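You operate a simulated robot arm through the tools that you are given. There is no shell and no other tool.

You run a simulated robot arm. Do the job below in one go: nothing can be reset, and whatever is moved stays where it is left.

JOB
Test the grey strip's hardness and rack it as soft or hard.
Fine: lay it on the anvil and post, swing the arm over, press the plunger once, park the arm; 175 HV parts soft from hard.

Only the result counts: the job must be done as asked and must still hold three seconds after the hand-in. Knocking over, shifting, dropping, spilling or breaking anything else fails it.

ROBOT AND FRAMES
A 6-joint arm with a two-finger gripper, fixed in place. Base frame: the origin is at the foot of the arm, x ahead of it, y to its left, z up; the work surface is at about z = 0.86. Readings come in m, rad, newtons and seconds.
Its first joint turns from -2.897 to 2.897 rad. Payload 2.45 kg.
The tool frame sits at the grasp point between the pads (the TCP): z along the fingers, y along the line on which they close. The tips reach 0.02 m beyond it. The gripper opens to 0.14 m. The gripper's body begins 0.168 m behind the TCP.
Orientation is that of the tool frame in the base frame, as a unit quaternion [x, y, z, w]. With the fingers straight down and closing along the base's y, the tool's x points along the base's -x, its y along +y and its z along -z.

CONTROLS
- The arm moves only by the tool jog_arm. Its argument "moves" is a list that holds one entry, the list of rows, each a list of 7 numbers: the turn, a rotation vector about the tool's x, y, z in rad, then the shift along the tool's x, y, z in m, then the opening, from 0 (shut) to 1 (fully open). In form: [[[rx, ry, rz, tx, ty, tz, grip], ...]]. A call has 1 to 20 rows; each row is the pose to reach, as a shift and turn from the pose commanded when the call began, along the tool's axes at that moment. Each row takes 0.2 s and may step no farther than 0.05 m and 0.15 rad from the row before; otherwise, or with a gripper value out of range, the whole call is refused. Where a pose cannot be reached the arm comes as near as it can. A force on the tool above 40 N (or 10 N above the force at the start of the call, whichever is more), or a blocked arm, ends the call early, and 0.2 s more pass. The fingers move at their own pace (about 0.045 m/s each) and stop on an object; they squeeze with about 39 N. The grip force told is the motor's: it shows also when the fingers shut on nothing. Time passes only in rows, and 0.2 s behind the last, so rows that repeat a pose let the fingers close. The reply holds the time, the measured pose of the TCP, the force on the tool along the base axes, the opening and the grip force, in the units named above and with some noise, with the torque about the TCP (base axes, N m) and any sound that the robot's microphone picked up.
- Cameras (640 x 400 px; columns grow to the right, rows downward): "scene" is fixed at [0.3997, 0.651, 1.7227]; the picture's right is [-0.87, -0.49, 0.00], its down [-0.44, 0.78, -0.45] and it looks along [0.22, -0.40, -0.89] (base axes); focal length 245 px, centre (320, 200). "wrist" rides on the gripper at [0.078, 0.011, -0.209] in the tool frame; the picture's right is [-0.14, 0.99, 0.00], its down [-0.92, -0.13, -0.37] and it looks along [-0.36, -0.05, 0.93] (tool axes); focal length 280 px, centre (320, 200). There is no depth. A picture from a camera that has moved, and an enlarged one, comes with that camera's place and axes in the base frame and with its lens.
- camera(camera): a new picture of that camera. It takes no simulated time.
- enlarge(camera, box): a new picture of the part [left, top, right, bottom] of that camera's present view, enlarged. It takes no simulated time.
- job_done(): hands the job in; it is judged then, once.

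Nothing tells you positions but the pictures and the camera data. Unless the task says otherwise, let go and move clear before handing in.

The tools are called after "Request:" as a command line: name --argument value ..., lists and objects as JSON in quotes. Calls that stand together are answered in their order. jog_arm: Moves the arm, as the interface text tells. Its arguments: {"type":"object","properties":{"moves":{"type":"array","items":{"type":"array","items":{"type":"array","items":{"type":"number"}}}}},"required":["moves"]} The other tools are called the same way: camera (camera) takes a picture; enlarge (camera, box) takes an enlarged picture of a part of a camera's view; job_done () hands the job in.

At the start:

```text
clock: 0.0
position: [0.5409, 0.2224, 1.3697]
tcp_rot: [0.001, 1.0, 0.0, 0.0]
force: [0.3, 0.4, 0.3]
moment: [0.01, 0.0, 0.0]
width: 0.14
grip_force: 0.1
```

scene: 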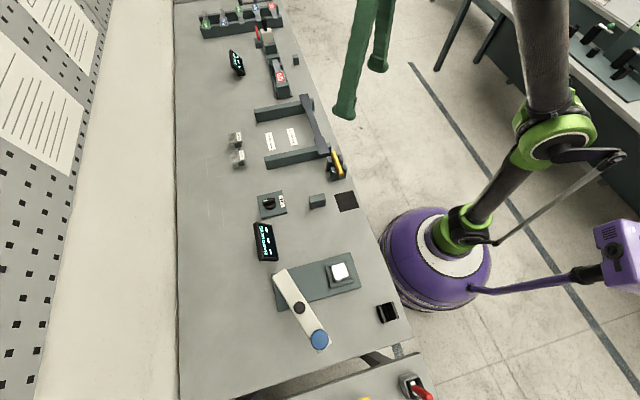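
wrist: 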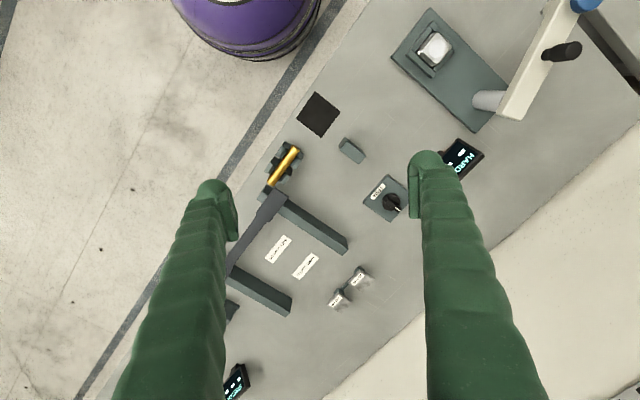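

I see a bench with a tester (plate, white anvil, swing arm with a blue knob), displays, a rack with labels, and several blocks. I'll enlarge the views to identify the grey strip, anvil, post and racks.

Request:
enlarge --camera "scene" --box '[220, 180, 420, 360]'

Request:
enlarge --camera "scene" --box '[220, 80, 380, 220]'

Request:
enlarge --camera "scene" --box '[180, 0, 320, 110]'

Request:
enlarge --camera "wrist" --box '[220, 80, 480, 320]'

Request:
enlarge --camera "wrist" --box '[380, 0, 640, 180]'

```text
2.22 times, centred on (320, 270) of scene
camera zoom: at [0.3997, 0.651, 1.7227], right [-0.87, -0.49, 0.0], down [-0.44, 0.78, -0.45], along [0.22, -0.4, -0.89], focal length 544 px, centre (320, 44)
```

zoom: 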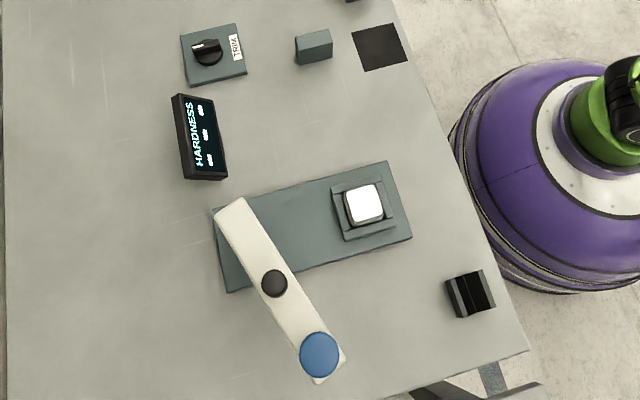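

```text
2.86 times, centred on (300, 150) of scene
camera zoom: at [0.3997, 0.651, 1.7227], right [-0.87, -0.49, 0.0], down [-0.44, 0.78, -0.45], along [0.22, -0.4, -0.89], focal length 699 px, centre (377, 343)
```

zoom: 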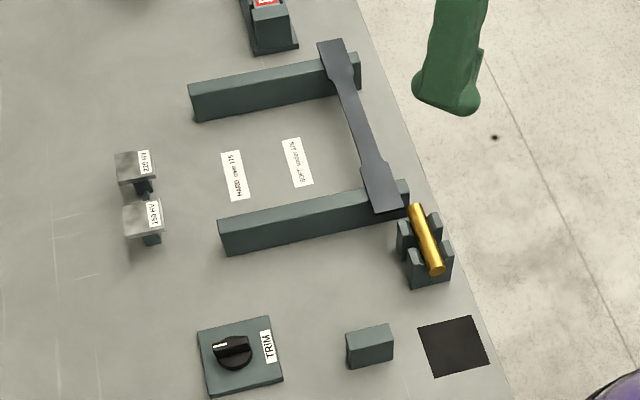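

```text
3.64 times, centred on (250, 55) of scene
camera zoom: at [0.3997, 0.651, 1.7227], right [-0.87, -0.49, 0.0], down [-0.44, 0.78, -0.45], along [0.22, -0.4, -0.89], focal length 890 px, centre (574, 727)
```

zoom: 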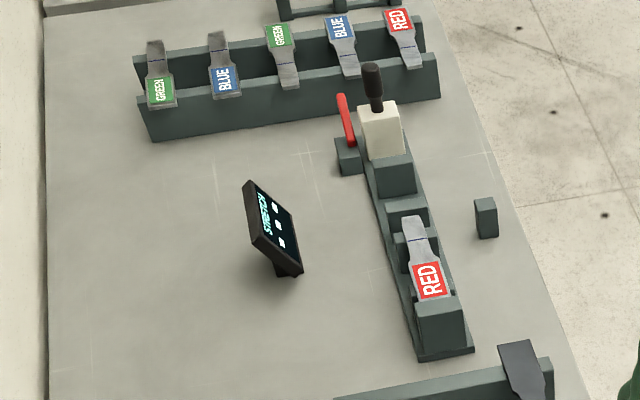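

```text
1.67 times, centred on (350, 200) of wrist
camera zoom: at [0.4609, 0.233, 1.5795], right [0.14, 0.99, 0.0], down [0.92, -0.13, 0.37], along [0.36, -0.05, -0.93], focal length 467 px, centre (270, 200)
```

zoom: 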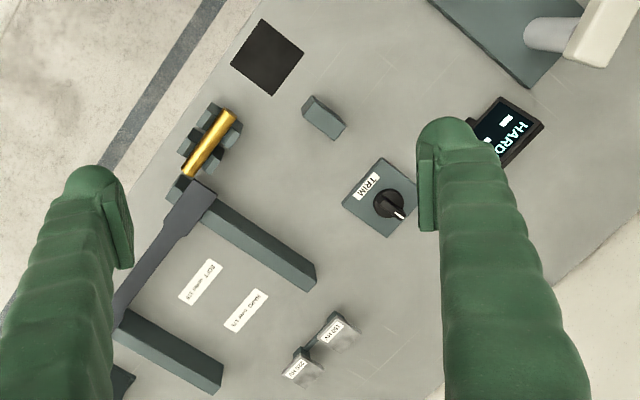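

```text
2.22 times, centred on (510, 90) of wrist
camera zoom: at [0.4609, 0.233, 1.5795], right [0.14, 0.99, 0.0], down [0.92, -0.13, 0.37], along [0.36, -0.05, -0.93], focal length 623 px, centre (-102, 444)
```

zoom: 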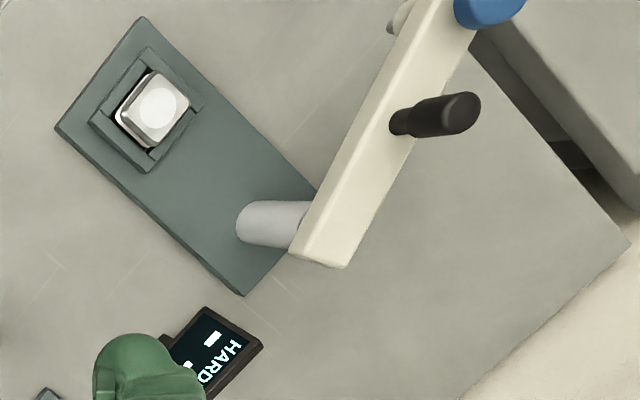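

The strip is the dark grey dog-bone lying across two rails. The hardness tester is the plate with the white anvil and swing arm. I'll look at more details before moving: the bottom corner, the display and the right side.

Request:
enlarge --camera "scene" --box '[320, 290, 480, 400]'

Request:
enlarge --camera "scene" --box '[240, 215, 300, 270]'

Request:
enlarge --camera "scene" --box '[255, 110, 325, 160]'

Request:
enlarge --camera "scene" --box '[220, 125, 265, 170]'

Request:
enlarge --camera "scene" --box '[0, 0, 100, 180]'

Request:
enlarge --camera "scene" --box '[480, 0, 640, 100]'

```text
3.64 times, centred on (400, 345) of scene
camera zoom: at [0.3997, 0.651, 1.7227], right [-0.87, -0.49, 0.0], down [-0.44, 0.78, -0.45], along [0.22, -0.4, -0.89], focal length 890 px, centre (29, -327)
```

zoom: 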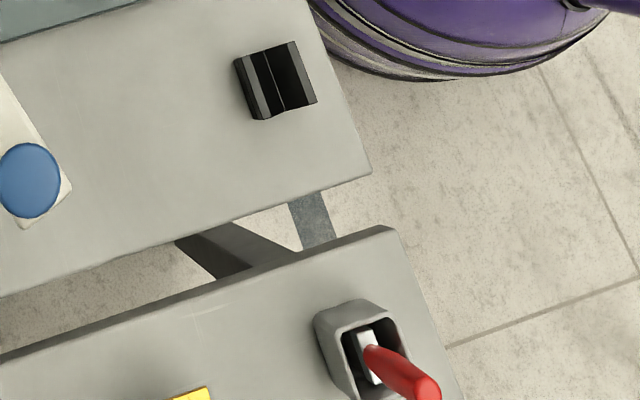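

```text
7.27 times, centred on (270, 242) of scene
camera zoom: at [0.3997, 0.651, 1.7227], right [-0.87, -0.49, 0.0], down [-0.44, 0.78, -0.45], along [0.22, -0.4, -0.89], focal length 1779 px, centre (684, -109)
```

zoom: 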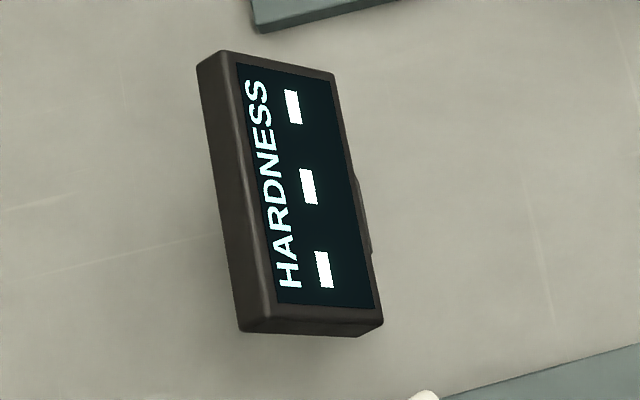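

```text
8.00 times, centred on (290, 135) of scene
camera zoom: at [0.3997, 0.651, 1.7227], right [-0.87, -0.49, 0.0], down [-0.44, 0.78, -0.45], along [0.22, -0.4, -0.89], focal length 1957 px, centre (560, 720)
```

zoom: 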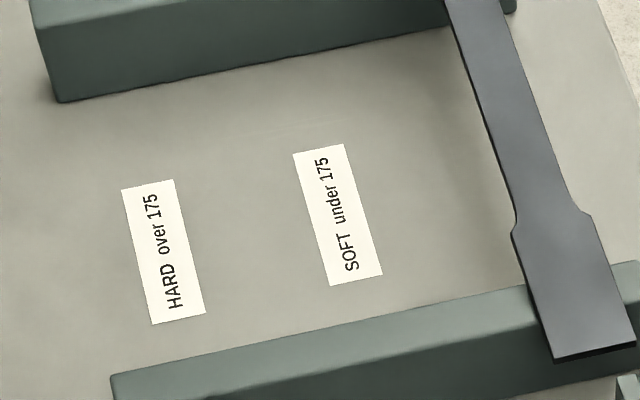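

```text
8.89 times, centred on (242, 148) of scene
camera zoom: at [0.3997, 0.651, 1.7227], right [-0.87, -0.49, 0.0], down [-0.44, 0.78, -0.45], along [0.22, -0.4, -0.89], focal length 2174 px, centre (1009, 667)
```

zoom: 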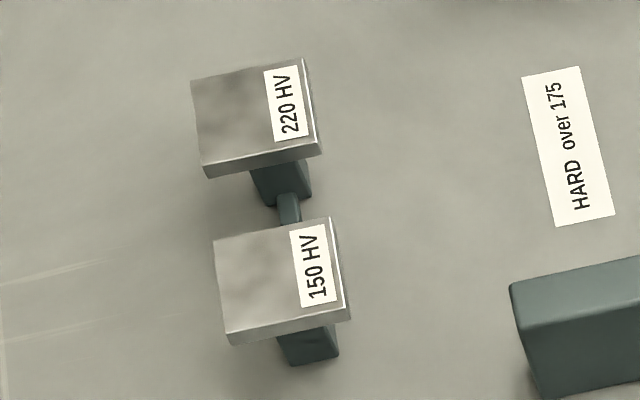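

```text
2.22 times, centred on (50, 90) of scene
camera zoom: at [0.3997, 0.651, 1.7227], right [-0.87, -0.49, 0.0], down [-0.44, 0.78, -0.45], along [0.22, -0.4, -0.89], focal length 544 px, centre (920, 444)
```

zoom: 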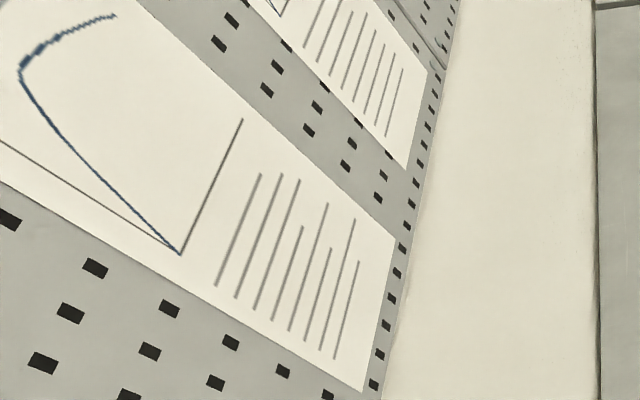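

```text
4.00 times, centred on (560, 50) of scene
camera zoom: at [0.3997, 0.651, 1.7227], right [-0.87, -0.49, 0.0], down [-0.44, 0.78, -0.45], along [0.22, -0.4, -0.89], focal length 978 px, centre (-640, 800)
```

zoom: 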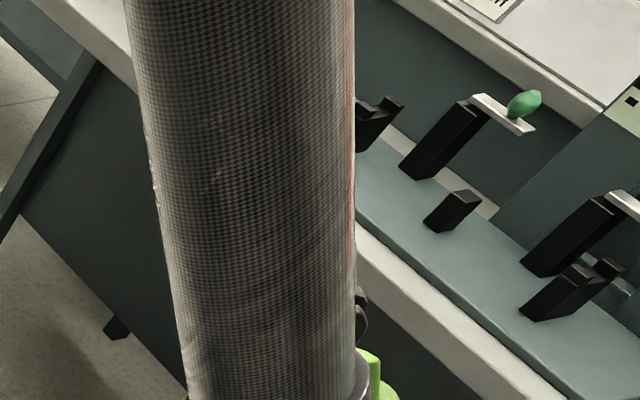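

The small grey block near the TRIM knob lines up with the anvil, parallel to the strip, so I take it as the post at about (0.61, 0.28). The anvil is at about (0.41, 0.48) and the strip runs from about (0.70, 0.08) to (0.93, -0.16). I'll move the wrist camera high over the tester to measure it better.

Request:
jog_arm --moves '[[[0, 0, 0, 0.02, 0.033, 0, 1], [0, 0, 0, 0.04, 0.066, 0, 1], [0, 0, 0, 0.06, 0.1, 0, 1], [0, 0, 0, 0.08, 0.133, 0, 1], [0, 0, 0, 0.1, 0.166, 0, 1], [0, 0, 0, 0.12, 0.2, 0, 1], [0, 0, 0, 0.14, 0.23, 0, 1], [0, 0, 0, 0.14, 0.23, 0, 1]]]'

Request:
camera --camera "wrist"

Request:
camera --camera "scene"

```text
clock: 1.8
position: [0.4008, 0.454, 1.3707]
tcp_rot: [0.0, 1.0, 0.0, 0.0]
force: [0.8, -0.4, -0.5]
moment: [0.01, 0.0, 0.01]
width: 0.1399
grip_force: 0.0
```

```text
taken
camera wrist: at [0.3213, 0.4642, 1.5799], right [0.14, 0.99, 0.0], down [0.92, -0.13, 0.37], along [0.37, -0.05, -0.93], focal length 280 px, centre (320, 200)
```

wrist: 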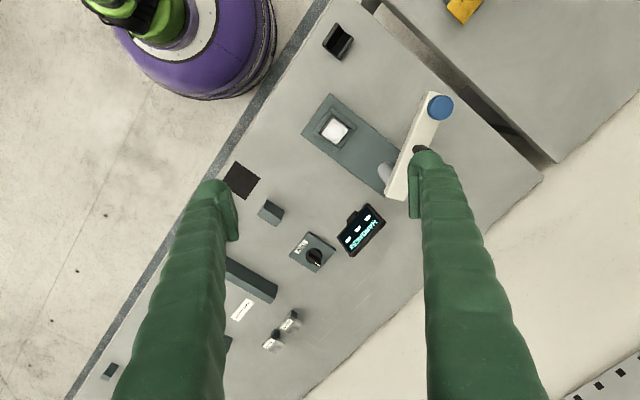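

```text
taken
```

scene: 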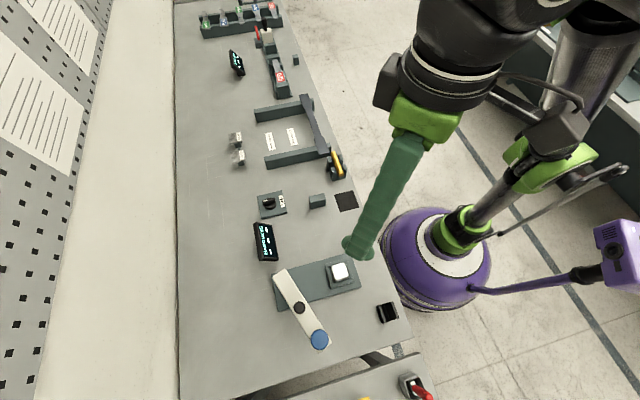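

Request:
enlarge --camera "wrist" --box '[300, 70, 480, 220]'

Request:
enlarge --camera "wrist" --box '[220, 150, 400, 280]'

```text
2.67 times, centred on (390, 145) of wrist
camera zoom: at [0.3213, 0.4642, 1.5799], right [0.14, 0.99, 0.0], down [0.92, -0.13, 0.37], along [0.37, -0.05, -0.93], focal length 748 px, centre (133, 347)
```

zoom: 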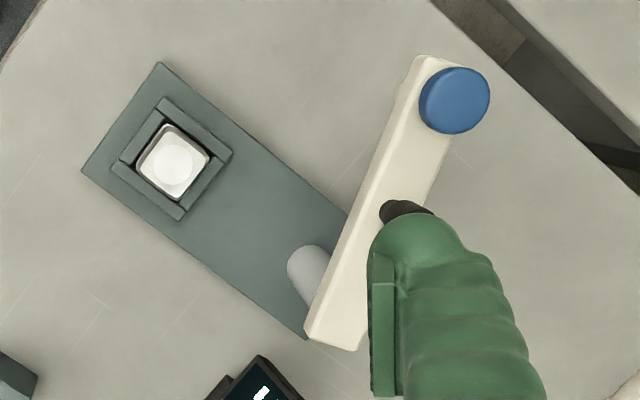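

```text
3.08 times, centred on (310, 215) of wrist
camera zoom: at [0.3213, 0.4642, 1.5799], right [0.14, 0.99, 0.0], down [0.92, -0.13, 0.37], along [0.37, -0.05, -0.93], focal length 863 px, centre (351, 154)
```

zoom: 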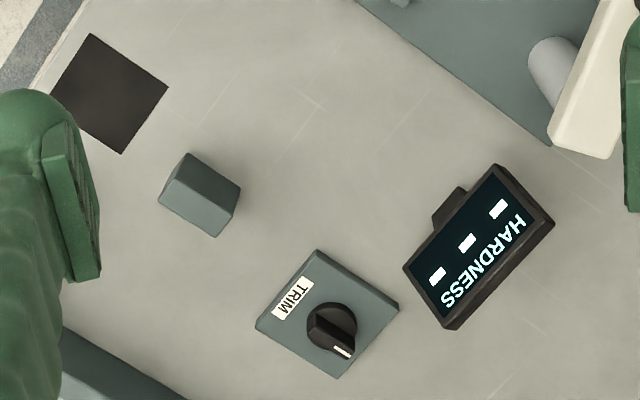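

The anvil top is near (0.418, 0.485, 0.915). The plunger top is near (0.383, 0.676, 1.045), the swing handle near (0.458, 0.641) and the pivot near (0.538, 0.602). Next I'll move above the strip with the tool turned 45° to measure it closely.

Request:
jog_arm --moves '[[[0, 0, 0.0654, -0.025, -0.0337, 0.01, 1], [0, 0, 0.1308, -0.05, -0.0673, 0.02, 1], [0, 0, 0.1963, -0.075, -0.101, 0.03, 1], [0, 0, 0.2617, -0.1, -0.1347, 0.04, 1], [0, 0, 0.3271, -0.125, -0.1683, 0.05, 1], [0, 0, 0.3925, -0.15, -0.202, 0.06, 1], [0, 0, 0.458, -0.175, -0.2357, 0.07, 1], [0, 0, 0.5234, -0.2, -0.2693, 0.08, 1], [0, 0, 0.5888, -0.225, -0.303, 0.09, 1], [0, 0, 0.6542, -0.25, -0.3367, 0.1, 1], [0, 0, 0.7196, -0.275, -0.3703, 0.11, 1], [0, 0, 0.7854, -0.3, -0.404, 0.12, 1], [0, 0, 0.7854, -0.3, -0.404, 0.12, 1]]]'

Request:
camera --camera "wrist"

Request:
enlarge --camera "wrist" --box '[200, 100, 440, 300]'

```text
clock: 4.6
position: [0.6992, 0.0503, 1.2518]
tcp_rot: [0.382, 0.924, 0.0, 0.0]
force: [-0.1, 0.2, 0.5]
moment: [0.0, -0.03, 0.02]
width: 0.14
grip_force: 0.0
```

```text
taken
camera wrist: at [0.6504, 0.112, 1.4593], right [0.8, 0.6, 0.0], down [0.56, -0.74, 0.37], along [0.22, -0.29, -0.93], focal length 280 px, centre (320, 200)
```

wrist: 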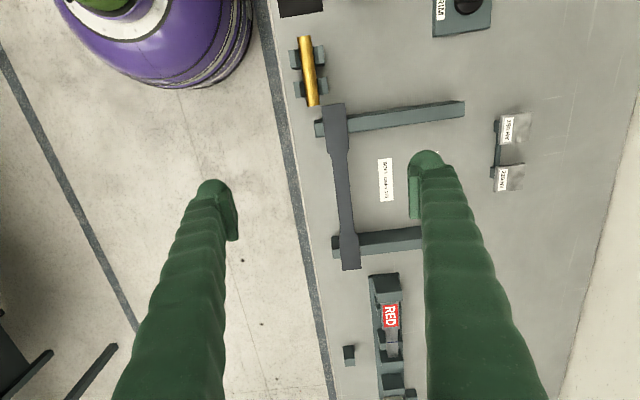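

```text
2.00 times, centred on (320, 200) of wrist
camera zoom: at [0.6504, 0.112, 1.4593], right [0.8, 0.6, 0.0], down [0.56, -0.74, 0.37], along [0.22, -0.29, -0.93], focal length 561 px, centre (320, 200)
```

zoom: 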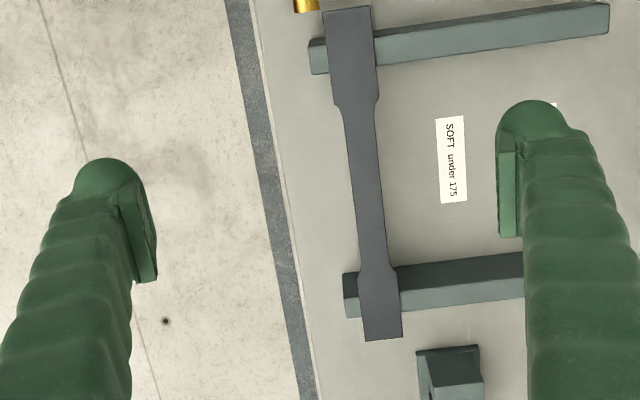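

The strip measures about 0.354 m long, from (0.685, 0.104) to (0.935, -0.147), with its top at about z = 0.93 and centre at about (0.81, -0.02). The SOFT row is about 0.098 m and the HARD row about 0.197 m further in along the rails. I'll go above the strip's centre and check alignment.

Request:
jog_arm --moves '[[[0, 0, 0, -0.026, 0.0055, 0.03, 1], [0, 0, 0, -0.052, 0.011, 0.06, 1], [0, 0, 0, -0.078, 0.0166, 0.09, 1], [0, 0, 0, -0.104, 0.0221, 0.12, 1], [0, 0, 0, -0.1294, 0.0276, 0.15, 1], [0, 0, 0, -0.1294, 0.0276, 0.15, 1]]]'

Request:
camera --camera "wrist"

Request:
camera --camera "scene"

```text
clock: 6.0
position: [0.8114, -0.0231, 1.0999]
tcp_rot: [0.383, 0.924, -0.001, 0.001]
force: [0.4, 0.6, -0.2]
moment: [-0.01, -0.02, 0.01]
width: 0.1402
grip_force: 0.1
```

```text
taken
camera wrist: at [0.7619, 0.0393, 1.31], right [0.8, 0.6, 0.0], down [0.56, -0.74, 0.37], along [0.22, -0.29, -0.93], focal length 280 px, centre (320, 200)
```

wrist: 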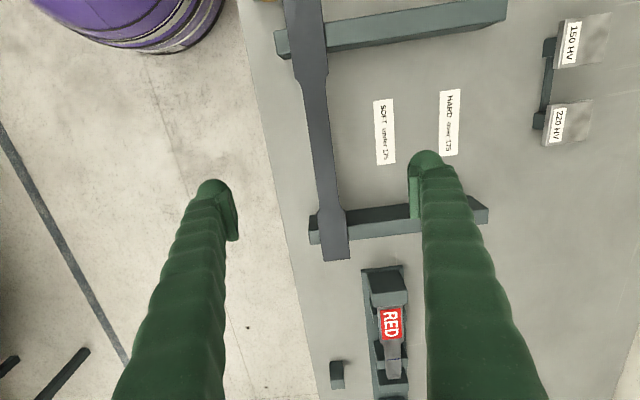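

```text
taken
```

scene: 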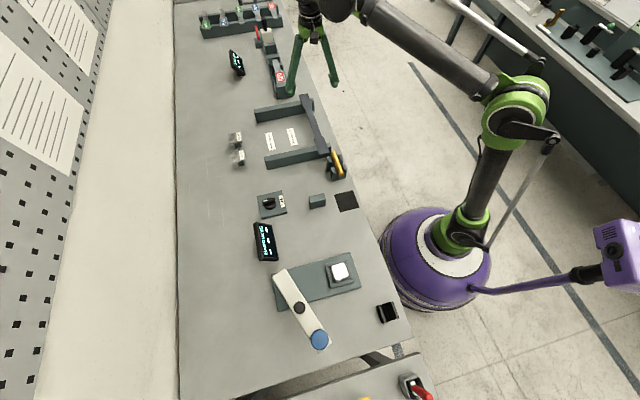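

The strip is centred under the open fingers and parallel to the tool x axis. I'll descend to about z = 0.93.

Request:
jog_arm --moves '[[[0, 0, 0, 0, 0, 0.045, 1], [0, 0, 0, 0, 0, 0.09, 1], [0, 0, 0, 0, 0, 0.13, 1], [0, 0, 0, 0, 0, 0.155, 1], [0, 0, 0, 0, 0, 0.171, 1], [0, 0, 0, 0, 0, 0.171, 1]]]'

Request:
enlarge --camera "scene" --box '[240, 60, 360, 180]'

Request:
camera --camera "wrist"

```text
clock: 7.4
position: [0.8115, -0.0224, 0.9289]
tcp_rot: [0.383, 0.924, 0.001, 0.0]
force: [0.6, 0.6, -0.3]
moment: [0.01, -0.01, -0.02]
width: 0.1399
grip_force: 0.1
```

```text
3.33 times, centred on (300, 120) of scene
camera zoom: at [0.3997, 0.651, 1.7227], right [-0.87, -0.49, 0.0], down [-0.44, 0.78, -0.45], along [0.22, -0.4, -0.89], focal length 815 px, centre (387, 467)
```

zoom: 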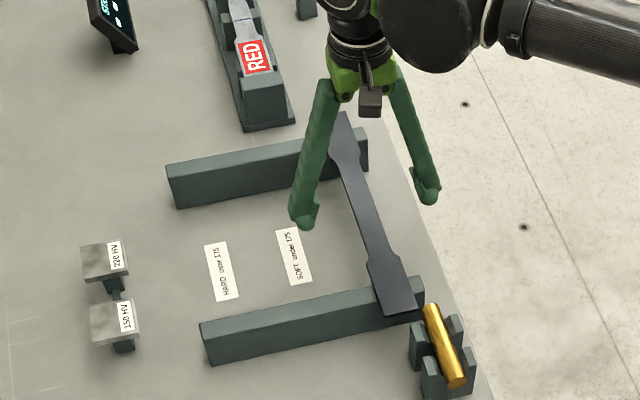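

```text
taken
camera wrist: at [0.7623, 0.0392, 1.1388], right [0.8, 0.6, 0.0], down [0.56, -0.74, 0.37], along [0.22, -0.29, -0.93], focal length 280 px, centre (320, 200)
```

wrist: 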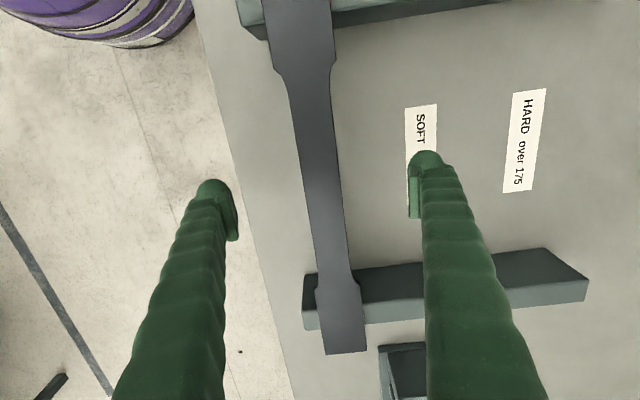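

The strip's neck (about 30 mm wide) sits centred between the fingers. I'll close the grip.

Request:
jog_arm --moves '[[[0, 0, 0, 0, 0, 0, 0], [0, 0, 0, 0, 0, 0, 0], [0, 0, 0, 0, 0, 0, 0], [0, 0, 0, 0, 0, 0, 0], [0, 0, 0, 0, 0, 0, 0], [0, 0, 0, 0, 0, 0, 0], [0, 0, 0, 0, 0, 0, 0], [0, 0, 0, 0, 0, 0, 0], [0, 0, 0, 0, 0, 0, 0]]]'

Request:
camera --camera "wrist"

```text
clock: 9.4
position: [0.8115, -0.0231, 0.9301]
tcp_rot: [0.382, 0.924, 0.0, 0.0]
force: [0.6, 1.8, -0.3]
moment: [0.0, -0.14, 0.06]
width: 0.0289
grip_force: 39.0
```

```text
taken
camera wrist: at [0.7624, 0.0394, 1.1389], right [0.8, 0.6, 0.0], down [0.56, -0.74, 0.37], along [0.22, -0.29, -0.93], focal length 280 px, centre (320, 200)
```

wrist: 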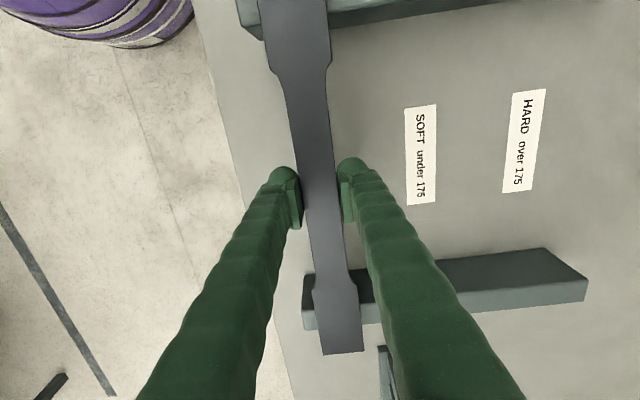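

Gripped, with the width at 0.029 m. I'll lift it straight up and check how it holds.

Request:
jog_arm --moves '[[[0, 0, 0, 0, 0, -0.005, 0], [0, 0, 0, 0, 0, -0.015, 0], [0, 0, 0, 0, 0, -0.035, 0], [0, 0, 0, 0, 0, -0.065, 0], [0, 0, 0, 0, 0, -0.1, 0], [0, 0, 0, 0, 0, -0.1, 0]]]'

Request:
camera --camera "wrist"

Request:
enlarge --camera "scene" --box '[240, 60, 360, 180]'

```text
clock: 10.8
position: [0.8119, -0.0232, 1.0293]
tcp_rot: [0.384, 0.924, 0.0, -0.001]
force: [0.5, 0.6, -6.6]
moment: [0.01, 0.03, 0.01]
width: 0.0294
grip_force: 38.8
```

```text
taken
camera wrist: at [0.7628, 0.0394, 1.2388], right [0.8, 0.6, 0.0], down [0.56, -0.74, 0.37], along [0.22, -0.29, -0.93], focal length 280 px, centre (320, 200)
```

wrist: 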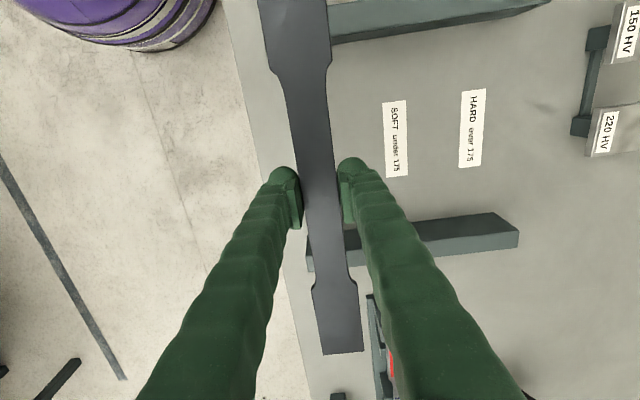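

```text
3.33 times, centred on (300, 120) of scene
camera zoom: at [0.3997, 0.651, 1.7227], right [-0.87, -0.49, 0.0], down [-0.44, 0.78, -0.45], along [0.22, -0.4, -0.89], focal length 815 px, centre (387, 467)
```

zoom: 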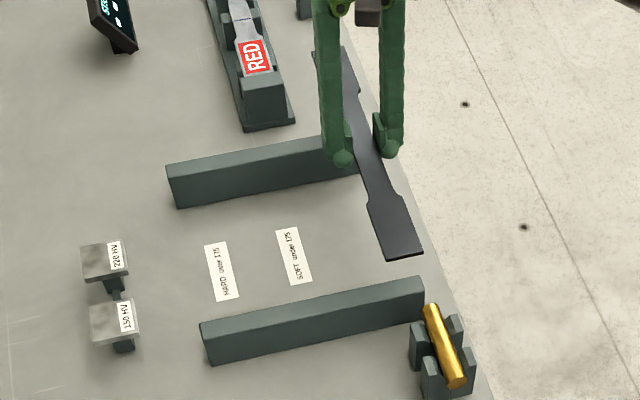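

The strip is held firmly (about 6.6 N) and level. I'll enlarge the scene around the post and the anvil to pin down where it has to go.

Request:
enlarge --camera "scene" --box '[300, 185, 340, 215]'

Request:
enlarge --camera "scene" --box '[315, 250, 370, 295]'

Request:
enlarge --camera "scene" --box '[260, 255, 340, 360]'

```text
13.33 times, centred on (320, 200) of scene
camera zoom: at [0.3997, 0.651, 1.7227], right [-0.87, -0.49, 0.0], down [-0.44, 0.78, -0.45], along [0.22, -0.4, -0.89], focal length 3262 px, centre (320, 200)
```

zoom: 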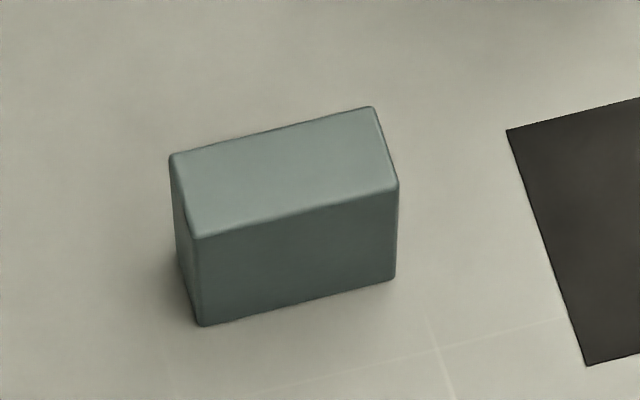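

```text
8.89 times, centred on (342, 272) of scene
camera zoom: at [0.3997, 0.651, 1.7227], right [-0.87, -0.49, 0.0], down [-0.44, 0.78, -0.45], along [0.22, -0.4, -0.89], focal length 2174 px, centre (120, -444)
```

zoom: 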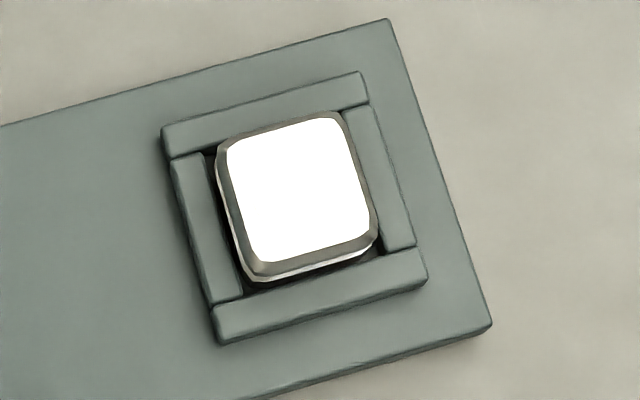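

```text
3.81 times, centred on (300, 308) of scene
camera zoom: at [0.3997, 0.651, 1.7227], right [-0.87, -0.49, 0.0], down [-0.44, 0.78, -0.45], along [0.22, -0.4, -0.89], focal length 932 px, centre (396, -210)
```

zoom: 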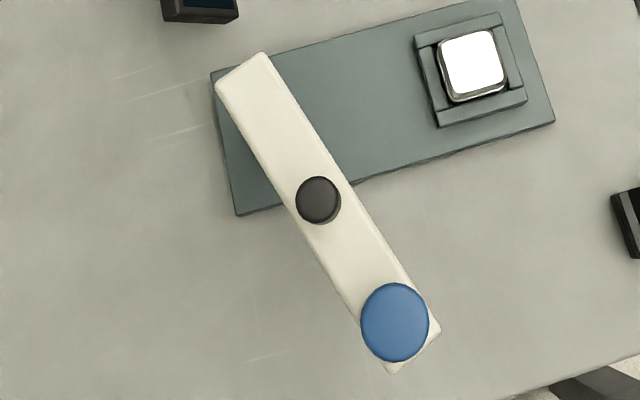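

The post top is centred near (0.611, 0.287, 0.919) and the anvil top near (0.416, 0.484, 0.918), so the strip's centre should go to about (0.514, 0.385) with the same orientation. I'll carry it there at a safe height.

Request:
jog_arm --moves '[[[0, 0, 0, 0, 0, -0.035, 0], [0, 0, 0, 0, 0, -0.07, 0], [0, 0, 0, 0.0149, 0.0023, -0.08, 0], [0, 0, 0, 0.0448, 0.007, -0.08, 0], [0, 0, 0, 0.0846, 0.0133, -0.08, 0], [0, 0, 0, 0.1245, 0.0195, -0.08, 0], [0, 0, 0, 0.1643, 0.0257, -0.08, 0], [0, 0, 0, 0.2041, 0.032, -0.08, 0], [0, 0, 0, 0.244, 0.0382, -0.08, 0], [0, 0, 0, 0.2838, 0.0445, -0.08, 0], [0, 0, 0, 0.3236, 0.0507, -0.08, 0], [0, 0, 0, 0.3635, 0.0569, -0.08, 0], [0, 0, 0, 0.4033, 0.0632, -0.08, 0], [0, 0, 0, 0.4431, 0.0694, -0.08, 0], [0, 0, 0, 0.473, 0.0741, -0.08, 0], [0, 0, 0, 0.4904, 0.0768, -0.08, 0], [0, 0, 0, 0.4979, 0.078, -0.08, 0], [0, 0, 0, 0.4979, 0.078, -0.08, 0]]]'

Request:
camera --camera "wrist"

Request:
camera --camera "scene"

```text
clock: 14.6
position: [0.5144, 0.383, 1.1088]
tcp_rot: [0.383, 0.924, 0.0, 0.0]
force: [0.2, -0.2, -6.4]
moment: [0.01, -0.04, -0.03]
width: 0.0285
grip_force: 39.0
```

```text
taken
camera wrist: at [0.4662, 0.446, 1.3183], right [0.8, 0.6, 0.0], down [0.56, -0.74, 0.37], along [0.22, -0.29, -0.93], focal length 280 px, centre (320, 200)
```

wrist: 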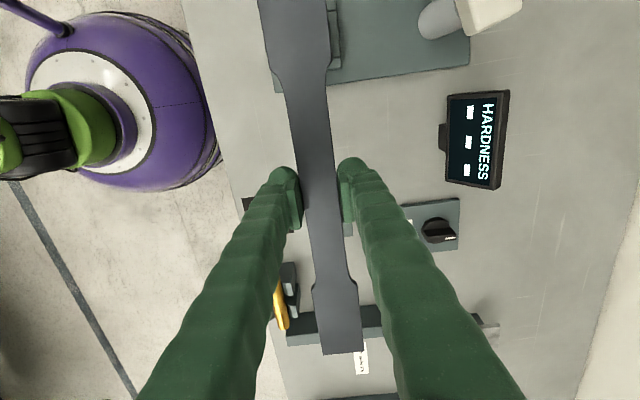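

```text
taken
```

scene: 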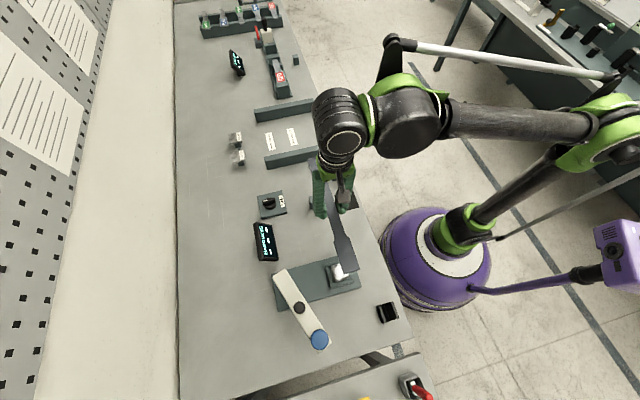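

The strip hangs over the anvil–post line. I'll lower it to about 2 cm above contact and check.

Request:
jog_arm --moves '[[[0, 0, 0, 0, 0, 0.02, 0], [0, 0, 0, 0, 0, 0.055, 0], [0, 0, 0, 0, 0, 0.09, 0], [0, 0, 0, 0, 0, 0.125, 0], [0, 0, 0, 0, 0, 0.15, 0], [0, 0, 0, 0, 0, 0.164, 0], [0, 0, 0, 0, 0, 0.164, 0]]]'

Request:
camera --camera "wrist"

Request:
enlarge --camera "scene" --box '[260, 170, 400, 310]'

```text
clock: 16.2
position: [0.5146, 0.383, 0.9455]
tcp_rot: [0.383, 0.924, 0.0, 0.0]
force: [0.4, 0.5, -6.0]
moment: [-0.01, 0.01, 0.0]
width: 0.0288
grip_force: 39.1
```

```text
taken
camera wrist: at [0.4662, 0.4459, 1.1546], right [0.8, 0.6, 0.0], down [0.56, -0.74, 0.37], along [0.22, -0.29, -0.93], focal length 280 px, centre (320, 200)
```

wrist: 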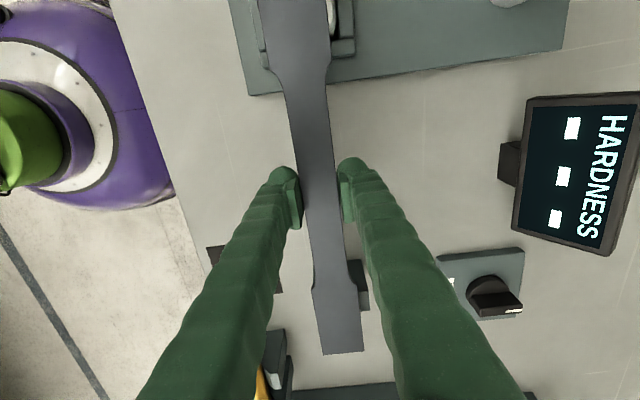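

```text
2.86 times, centred on (330, 240) of scene
camera zoom: at [0.3997, 0.651, 1.7227], right [-0.87, -0.49, 0.0], down [-0.44, 0.78, -0.45], along [0.22, -0.4, -0.89], focal length 699 px, centre (291, 86)
```

zoom: 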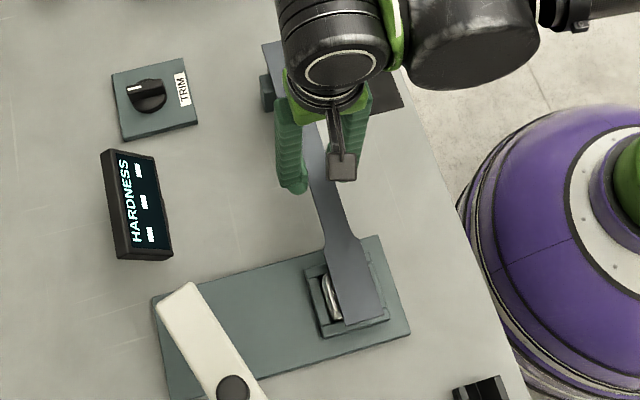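

Request:
enlarge --camera "scene" --box '[310, 245, 375, 295]'

Request:
enlarge --camera "wrist" --box '[230, 0, 390, 100]'

Request:
enlarge --camera "wrist" --box '[270, 230, 400, 370]'

```text
8.00 times, centred on (342, 270) of scene
camera zoom: at [0.3997, 0.651, 1.7227], right [-0.87, -0.49, 0.0], down [-0.44, 0.78, -0.45], along [0.22, -0.4, -0.89], focal length 1957 px, centre (140, -360)
```

zoom: 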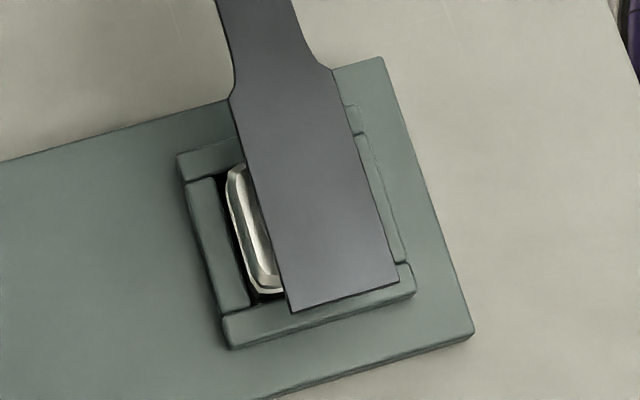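

```text
4.00 times, centred on (310, 50) of wrist
camera zoom: at [0.4662, 0.4459, 1.1546], right [0.8, 0.6, 0.0], down [0.56, -0.74, 0.37], along [0.22, -0.29, -0.93], focal length 1122 px, centre (360, 800)
```

zoom: 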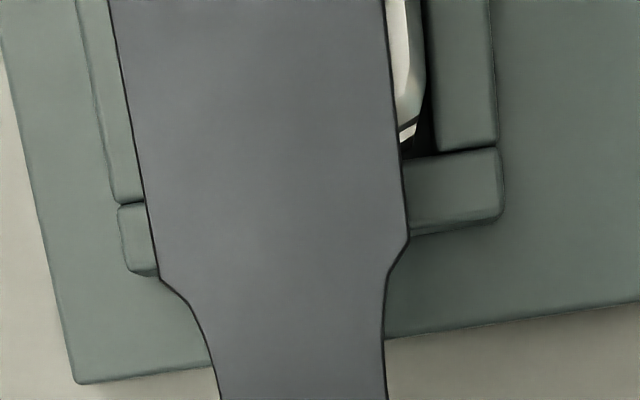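

```text
2.86 times, centred on (335, 300) of wrist
camera zoom: at [0.4662, 0.4459, 1.1546], right [0.8, 0.6, 0.0], down [0.56, -0.74, 0.37], along [0.22, -0.29, -0.93], focal length 801 px, centre (277, -86)
```

zoom: 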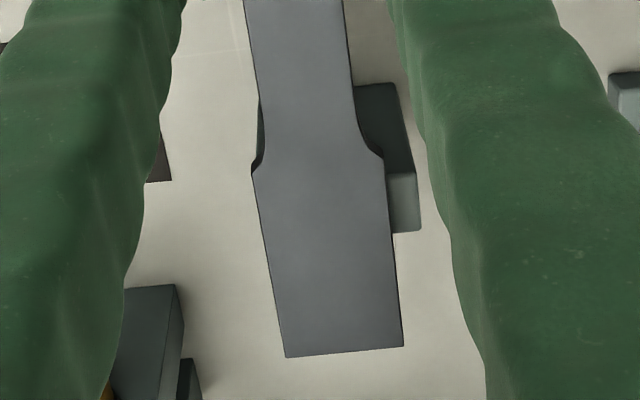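

The strip lies 3–4 mm short of the anvil centre, toward the robot, and is otherwise well centred. I'll shift it 3 mm inward and lower it in small steps, watching the force.

Request:
jog_arm --moves '[[[0, 0, 0, 0, 0.003, 0.005, 0], [0, 0, 0, 0, 0.003, 0.01, 0], [0, 0, 0, 0, 0.003, 0.013, 0], [0, 0, 0, 0, 0.003, 0.016, 0], [0, 0, 0, 0, 0.003, 0.016, 0]]]'

```text
clock: 17.4
position: [0.5165, 0.3863, 0.93]
tcp_rot: [0.383, 0.924, 0.0, 0.0]
force: [4.3, 2.3, 17.6]
moment: [-0.03, -0.05, 0.17]
width: 0.0288
grip_force: 39.1
```

Contact is at about TCP z = 0.931. I'll ease up slightly to relieve the press and check that it lies flat.

Request:
jog_arm --moves '[[[0, 0, 0, 0, 0, -0.0008, 0], [0, 0, 0, 0, 0, -0.0008, 0]]]'

Request:
camera --camera "wrist"

Request:
enlarge --camera "scene" --box '[290, 180, 370, 300]'

Request:
enlarge --camera "wrist" --box '[230, 0, 390, 100]'

Request:
enlarge --camera "wrist" --box '[270, 230, 400, 370]'

```text
clock: 18.0
position: [0.5154, 0.3856, 0.9296]
tcp_rot: [0.382, 0.924, 0.001, 0.0]
force: [1.1, 0.7, 0.8]
moment: [-0.07, -0.11, 0.0]
width: 0.029
grip_force: 38.8
```

```text
taken
camera wrist: at [0.4676, 0.4483, 1.139], right [0.8, 0.6, 0.0], down [0.56, -0.74, 0.37], along [0.22, -0.29, -0.93], focal length 280 px, centre (320, 200)
```

wrist: 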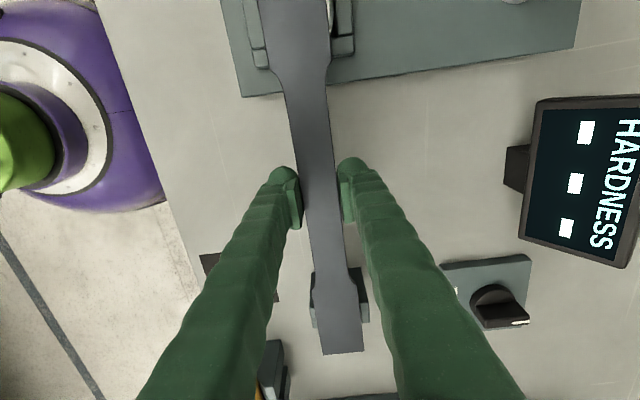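

```text
3.33 times, centred on (330, 240) of scene
camera zoom: at [0.3997, 0.651, 1.7227], right [-0.87, -0.49, 0.0], down [-0.44, 0.78, -0.45], along [0.22, -0.4, -0.89], focal length 815 px, centre (287, 67)
```

zoom: 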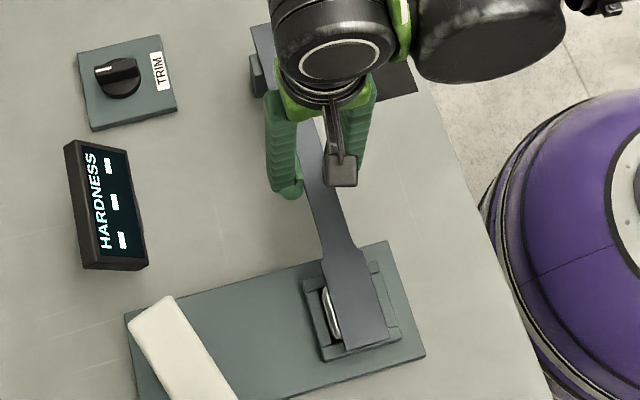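

```text
4.00 times, centred on (310, 50) of wrist
camera zoom: at [0.4676, 0.4483, 1.139], right [0.8, 0.6, 0.0], down [0.56, -0.74, 0.37], along [0.22, -0.29, -0.93], focal length 1122 px, centre (360, 800)
```

zoom: 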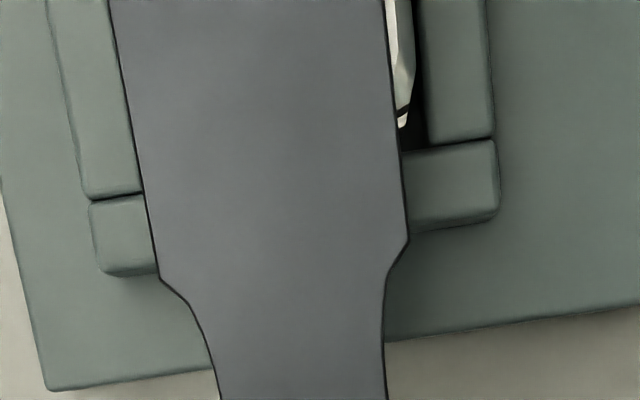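

```text
2.86 times, centred on (335, 300) of wrist
camera zoom: at [0.4676, 0.4483, 1.139], right [0.8, 0.6, 0.0], down [0.56, -0.74, 0.37], along [0.22, -0.29, -0.93], focal length 801 px, centre (277, -86)
```

zoom: 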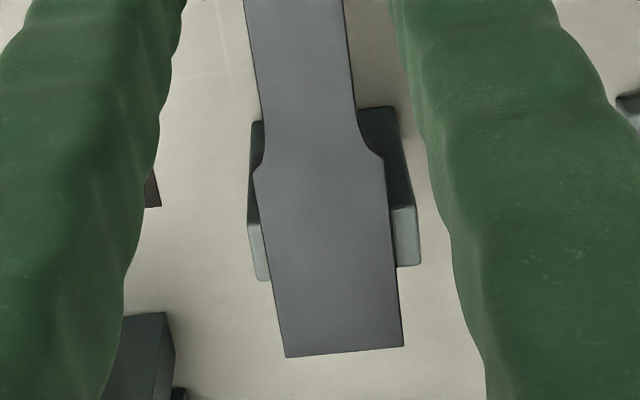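

Request:
enlarge --camera "scene" --box '[315, 250, 370, 295]'

```text
8.89 times, centred on (342, 272) of scene
camera zoom: at [0.3997, 0.651, 1.7227], right [-0.87, -0.49, 0.0], down [-0.44, 0.78, -0.45], along [0.22, -0.4, -0.89], focal length 2174 px, centre (120, -444)
```

zoom: 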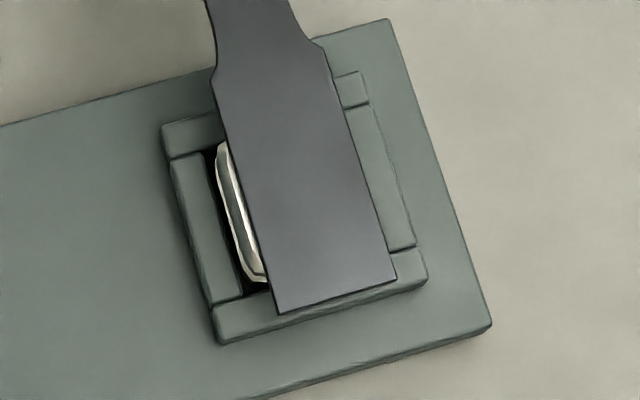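

The strip sits centred on the anvil and on the post, and its weight is taken. I'll release and retreat straight up.

Request:
jog_arm --moves '[[[0, 0, 0, 0, 0, 0, 0.15], [0, 0, 0, 0, 0, 0, 0.4], [0, 0, 0, 0, 0, 0, 0.6], [0, 0, 0, 0, 0, 0, 0.6], [0, 0, 0, 0, 0, 0, 0.6], [0, 0, 0, 0, 0, 0, 0.6]]]'

Request:
camera --camera "wrist"

Request:
enlarge --camera "scene" --box '[290, 180, 370, 300]'

```text
clock: 19.4
position: [0.5169, 0.3861, 0.9302]
tcp_rot: [0.382, 0.924, 0.0, 0.0]
force: [0.8, 0.3, 0.0]
moment: [-0.01, -0.02, 0.02]
width: 0.0839
grip_force: 0.1
```

```text
taken
camera wrist: at [0.4676, 0.4483, 1.1392], right [0.8, 0.6, 0.0], down [0.56, -0.74, 0.37], along [0.22, -0.29, -0.93], focal length 280 px, centre (320, 200)
```

wrist: 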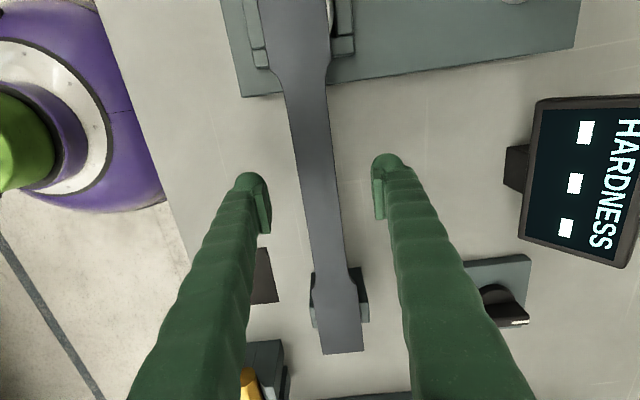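

```text
3.33 times, centred on (330, 240) of scene
camera zoom: at [0.3997, 0.651, 1.7227], right [-0.87, -0.49, 0.0], down [-0.44, 0.78, -0.45], along [0.22, -0.4, -0.89], focal length 815 px, centre (287, 67)
```

zoom: 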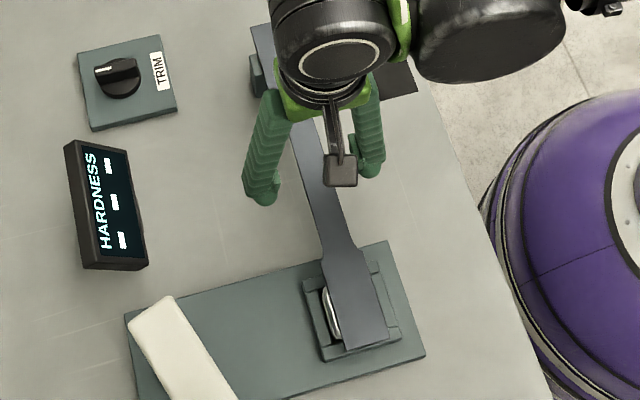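

The strip rests on its own. I'll go up, then over to the parked swing arm to measure the handle and pivot.

Request:
jog_arm --moves '[[[0, 0, 0, 0, 0, -0.03, 0.6], [0, 0, 0, 0, 0, -0.07, 0.6], [0, 0, 0, 0, 0, -0.115, 0.6], [0, 0, 0, 0, 0, -0.16, 0.6], [0, 0, 0, 0, 0, -0.2, 0.6], [0, 0, 0, 0, 0, -0.24, 0.6], [0, 0, 0, 0.0363, 0.0157, -0.256, 0.6], [0, 0, 0, 0.0726, 0.0314, -0.272, 0.6], [0, 0, 0, 0.1089, 0.0471, -0.289, 0.6], [0, 0, 0, 0.1451, 0.0627, -0.305, 0.6], [0, 0, 0, 0.1814, 0.0784, -0.321, 0.6], [0, 0, 0, 0.2177, 0.0941, -0.337, 0.6], [0, 0, 0, 0.254, 0.1098, -0.354, 0.6], [0, 0, 0, 0.2903, 0.1255, -0.37, 0.6], [0, 0, 0, 0.2903, 0.1255, -0.37, 0.6]]]'

Request:
camera --camera "wrist"

Request:
enlarge --camera "wrist" --box '[240, 100, 480, 300]'

Request:
camera --camera "scene"

```text
clock: 22.6
position: [0.3958, 0.6715, 1.2848]
tcp_rot: [0.382, 0.924, 0.0, 0.0]
force: [0.5, 0.4, -0.1]
moment: [-0.04, -0.01, 0.03]
width: 0.0839
grip_force: 0.1
out of reach, approached as far as the arm can: row 14, 15
```

```text
taken
camera wrist: at [0.346, 0.7339, 1.4952], right [0.8, 0.6, 0.0], down [0.56, -0.74, 0.37], along [0.22, -0.29, -0.93], focal length 280 px, centre (320, 200)
```

wrist: 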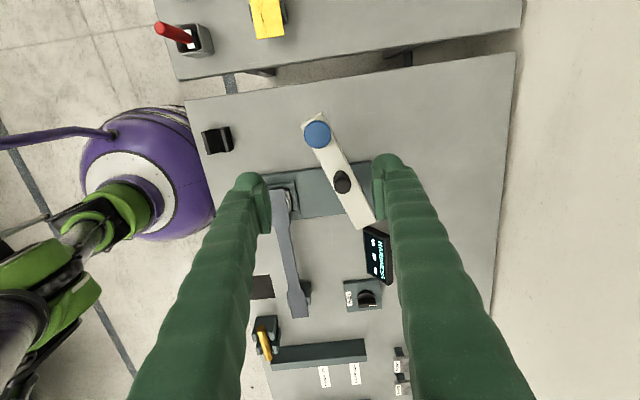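

```text
2.00 times, centred on (360, 200) of wrist
camera zoom: at [0.346, 0.7339, 1.4952], right [0.8, 0.6, 0.0], down [0.56, -0.74, 0.37], along [0.22, -0.29, -0.93], focal length 561 px, centre (240, 200)
```

zoom: 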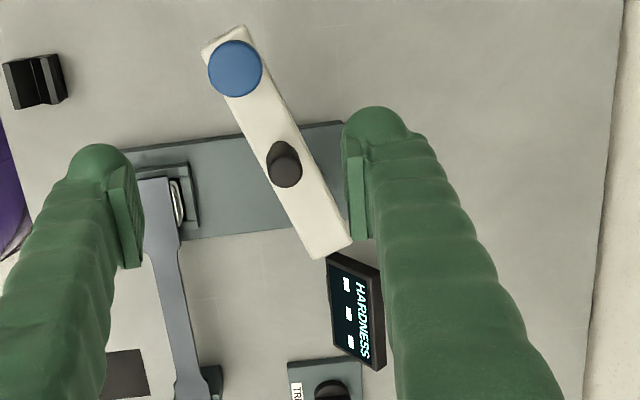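

```text
taken
```

scene: 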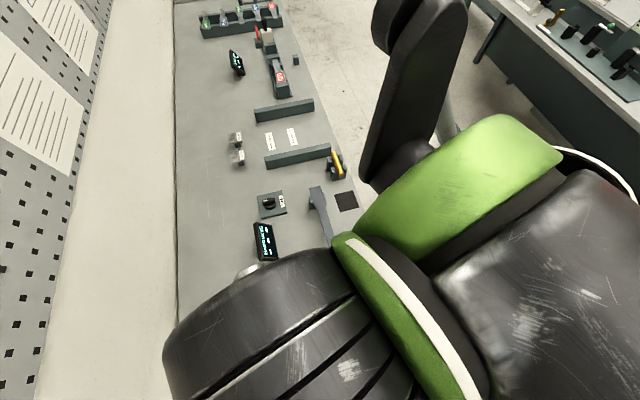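

Request:
enlarge --camera "wrist" --box '[285, 100, 405, 240]'

Request:
enlarge --camera "wrist" --box '[260, 160, 340, 330]'

```text
2.86 times, centred on (345, 170) of wrist
camera zoom: at [0.346, 0.7339, 1.4952], right [0.8, 0.6, 0.0], down [0.56, -0.74, 0.37], along [0.22, -0.29, -0.93], focal length 801 px, centre (249, 286)
```

zoom: 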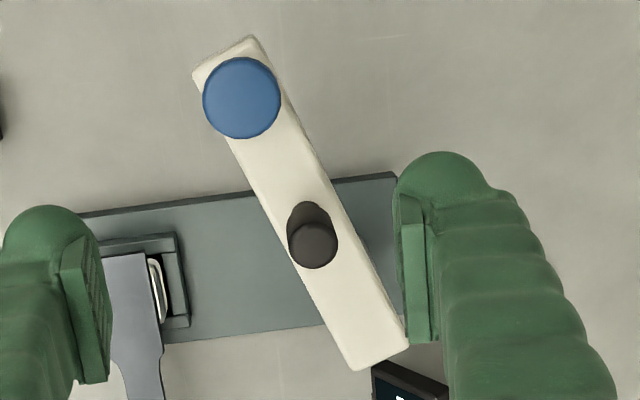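

```text
2.35 times, centred on (300, 245) of wrist
camera zoom: at [0.346, 0.7339, 1.4952], right [0.8, 0.6, 0.0], down [0.56, -0.74, 0.37], along [0.22, -0.29, -0.93], focal length 660 px, centre (367, 94)
```

zoom: 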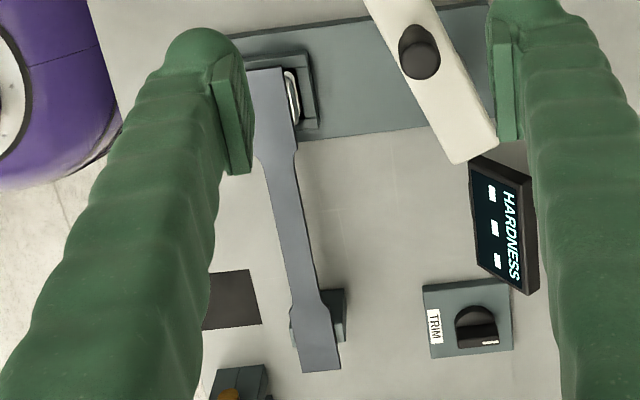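

The swing arm's handle top is at about (0.459, 0.6415, 1.078), the beam top at about 1.04, the plunger top at about (0.382, 0.678, 1.05) and the pivot at about (0.54, 0.604). I'll come back above the handle with the fingers turned to straddle it along the swing direction.

Request:
jog_arm --moves '[[[0, 0, -0.088, -0.0172, 0.0036, 0.025, 0.6], [0, 0, -0.176, -0.0344, 0.0071, 0.05, 0.6], [0, 0, -0.264, -0.0515, 0.0107, 0.075, 0.6], [0, 0, -0.3526, -0.0687, 0.0142, 0.1, 0.6], [0, 0, -0.3526, -0.0687, 0.0142, 0.1, 0.6]]]'

Request:
camera --camera "wrist"

```text
clock: 23.8
position: [0.4537, 0.6316, 1.1853]
tcp_rot: [0.214, 0.977, 0.0, 0.0]
force: [0.4, 0.6, 0.0]
moment: [0.0, -0.01, 0.01]
width: 0.084
grip_force: 0.1
```

```text
taken
camera wrist: at [0.3858, 0.6744, 1.3947], right [0.54, 0.84, 0.0], down [0.78, -0.5, 0.37], along [0.31, -0.2, -0.93], focal length 280 px, centre (320, 200)
```

wrist: 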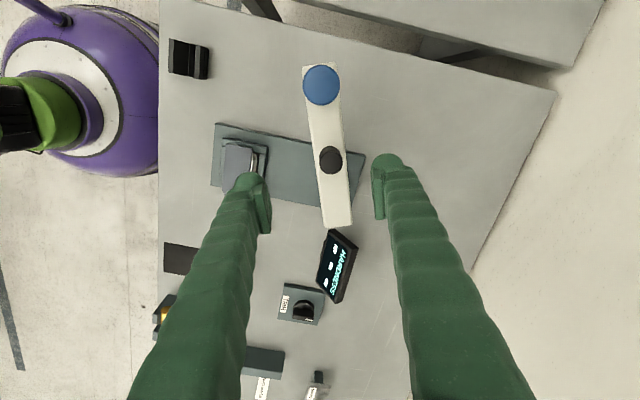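

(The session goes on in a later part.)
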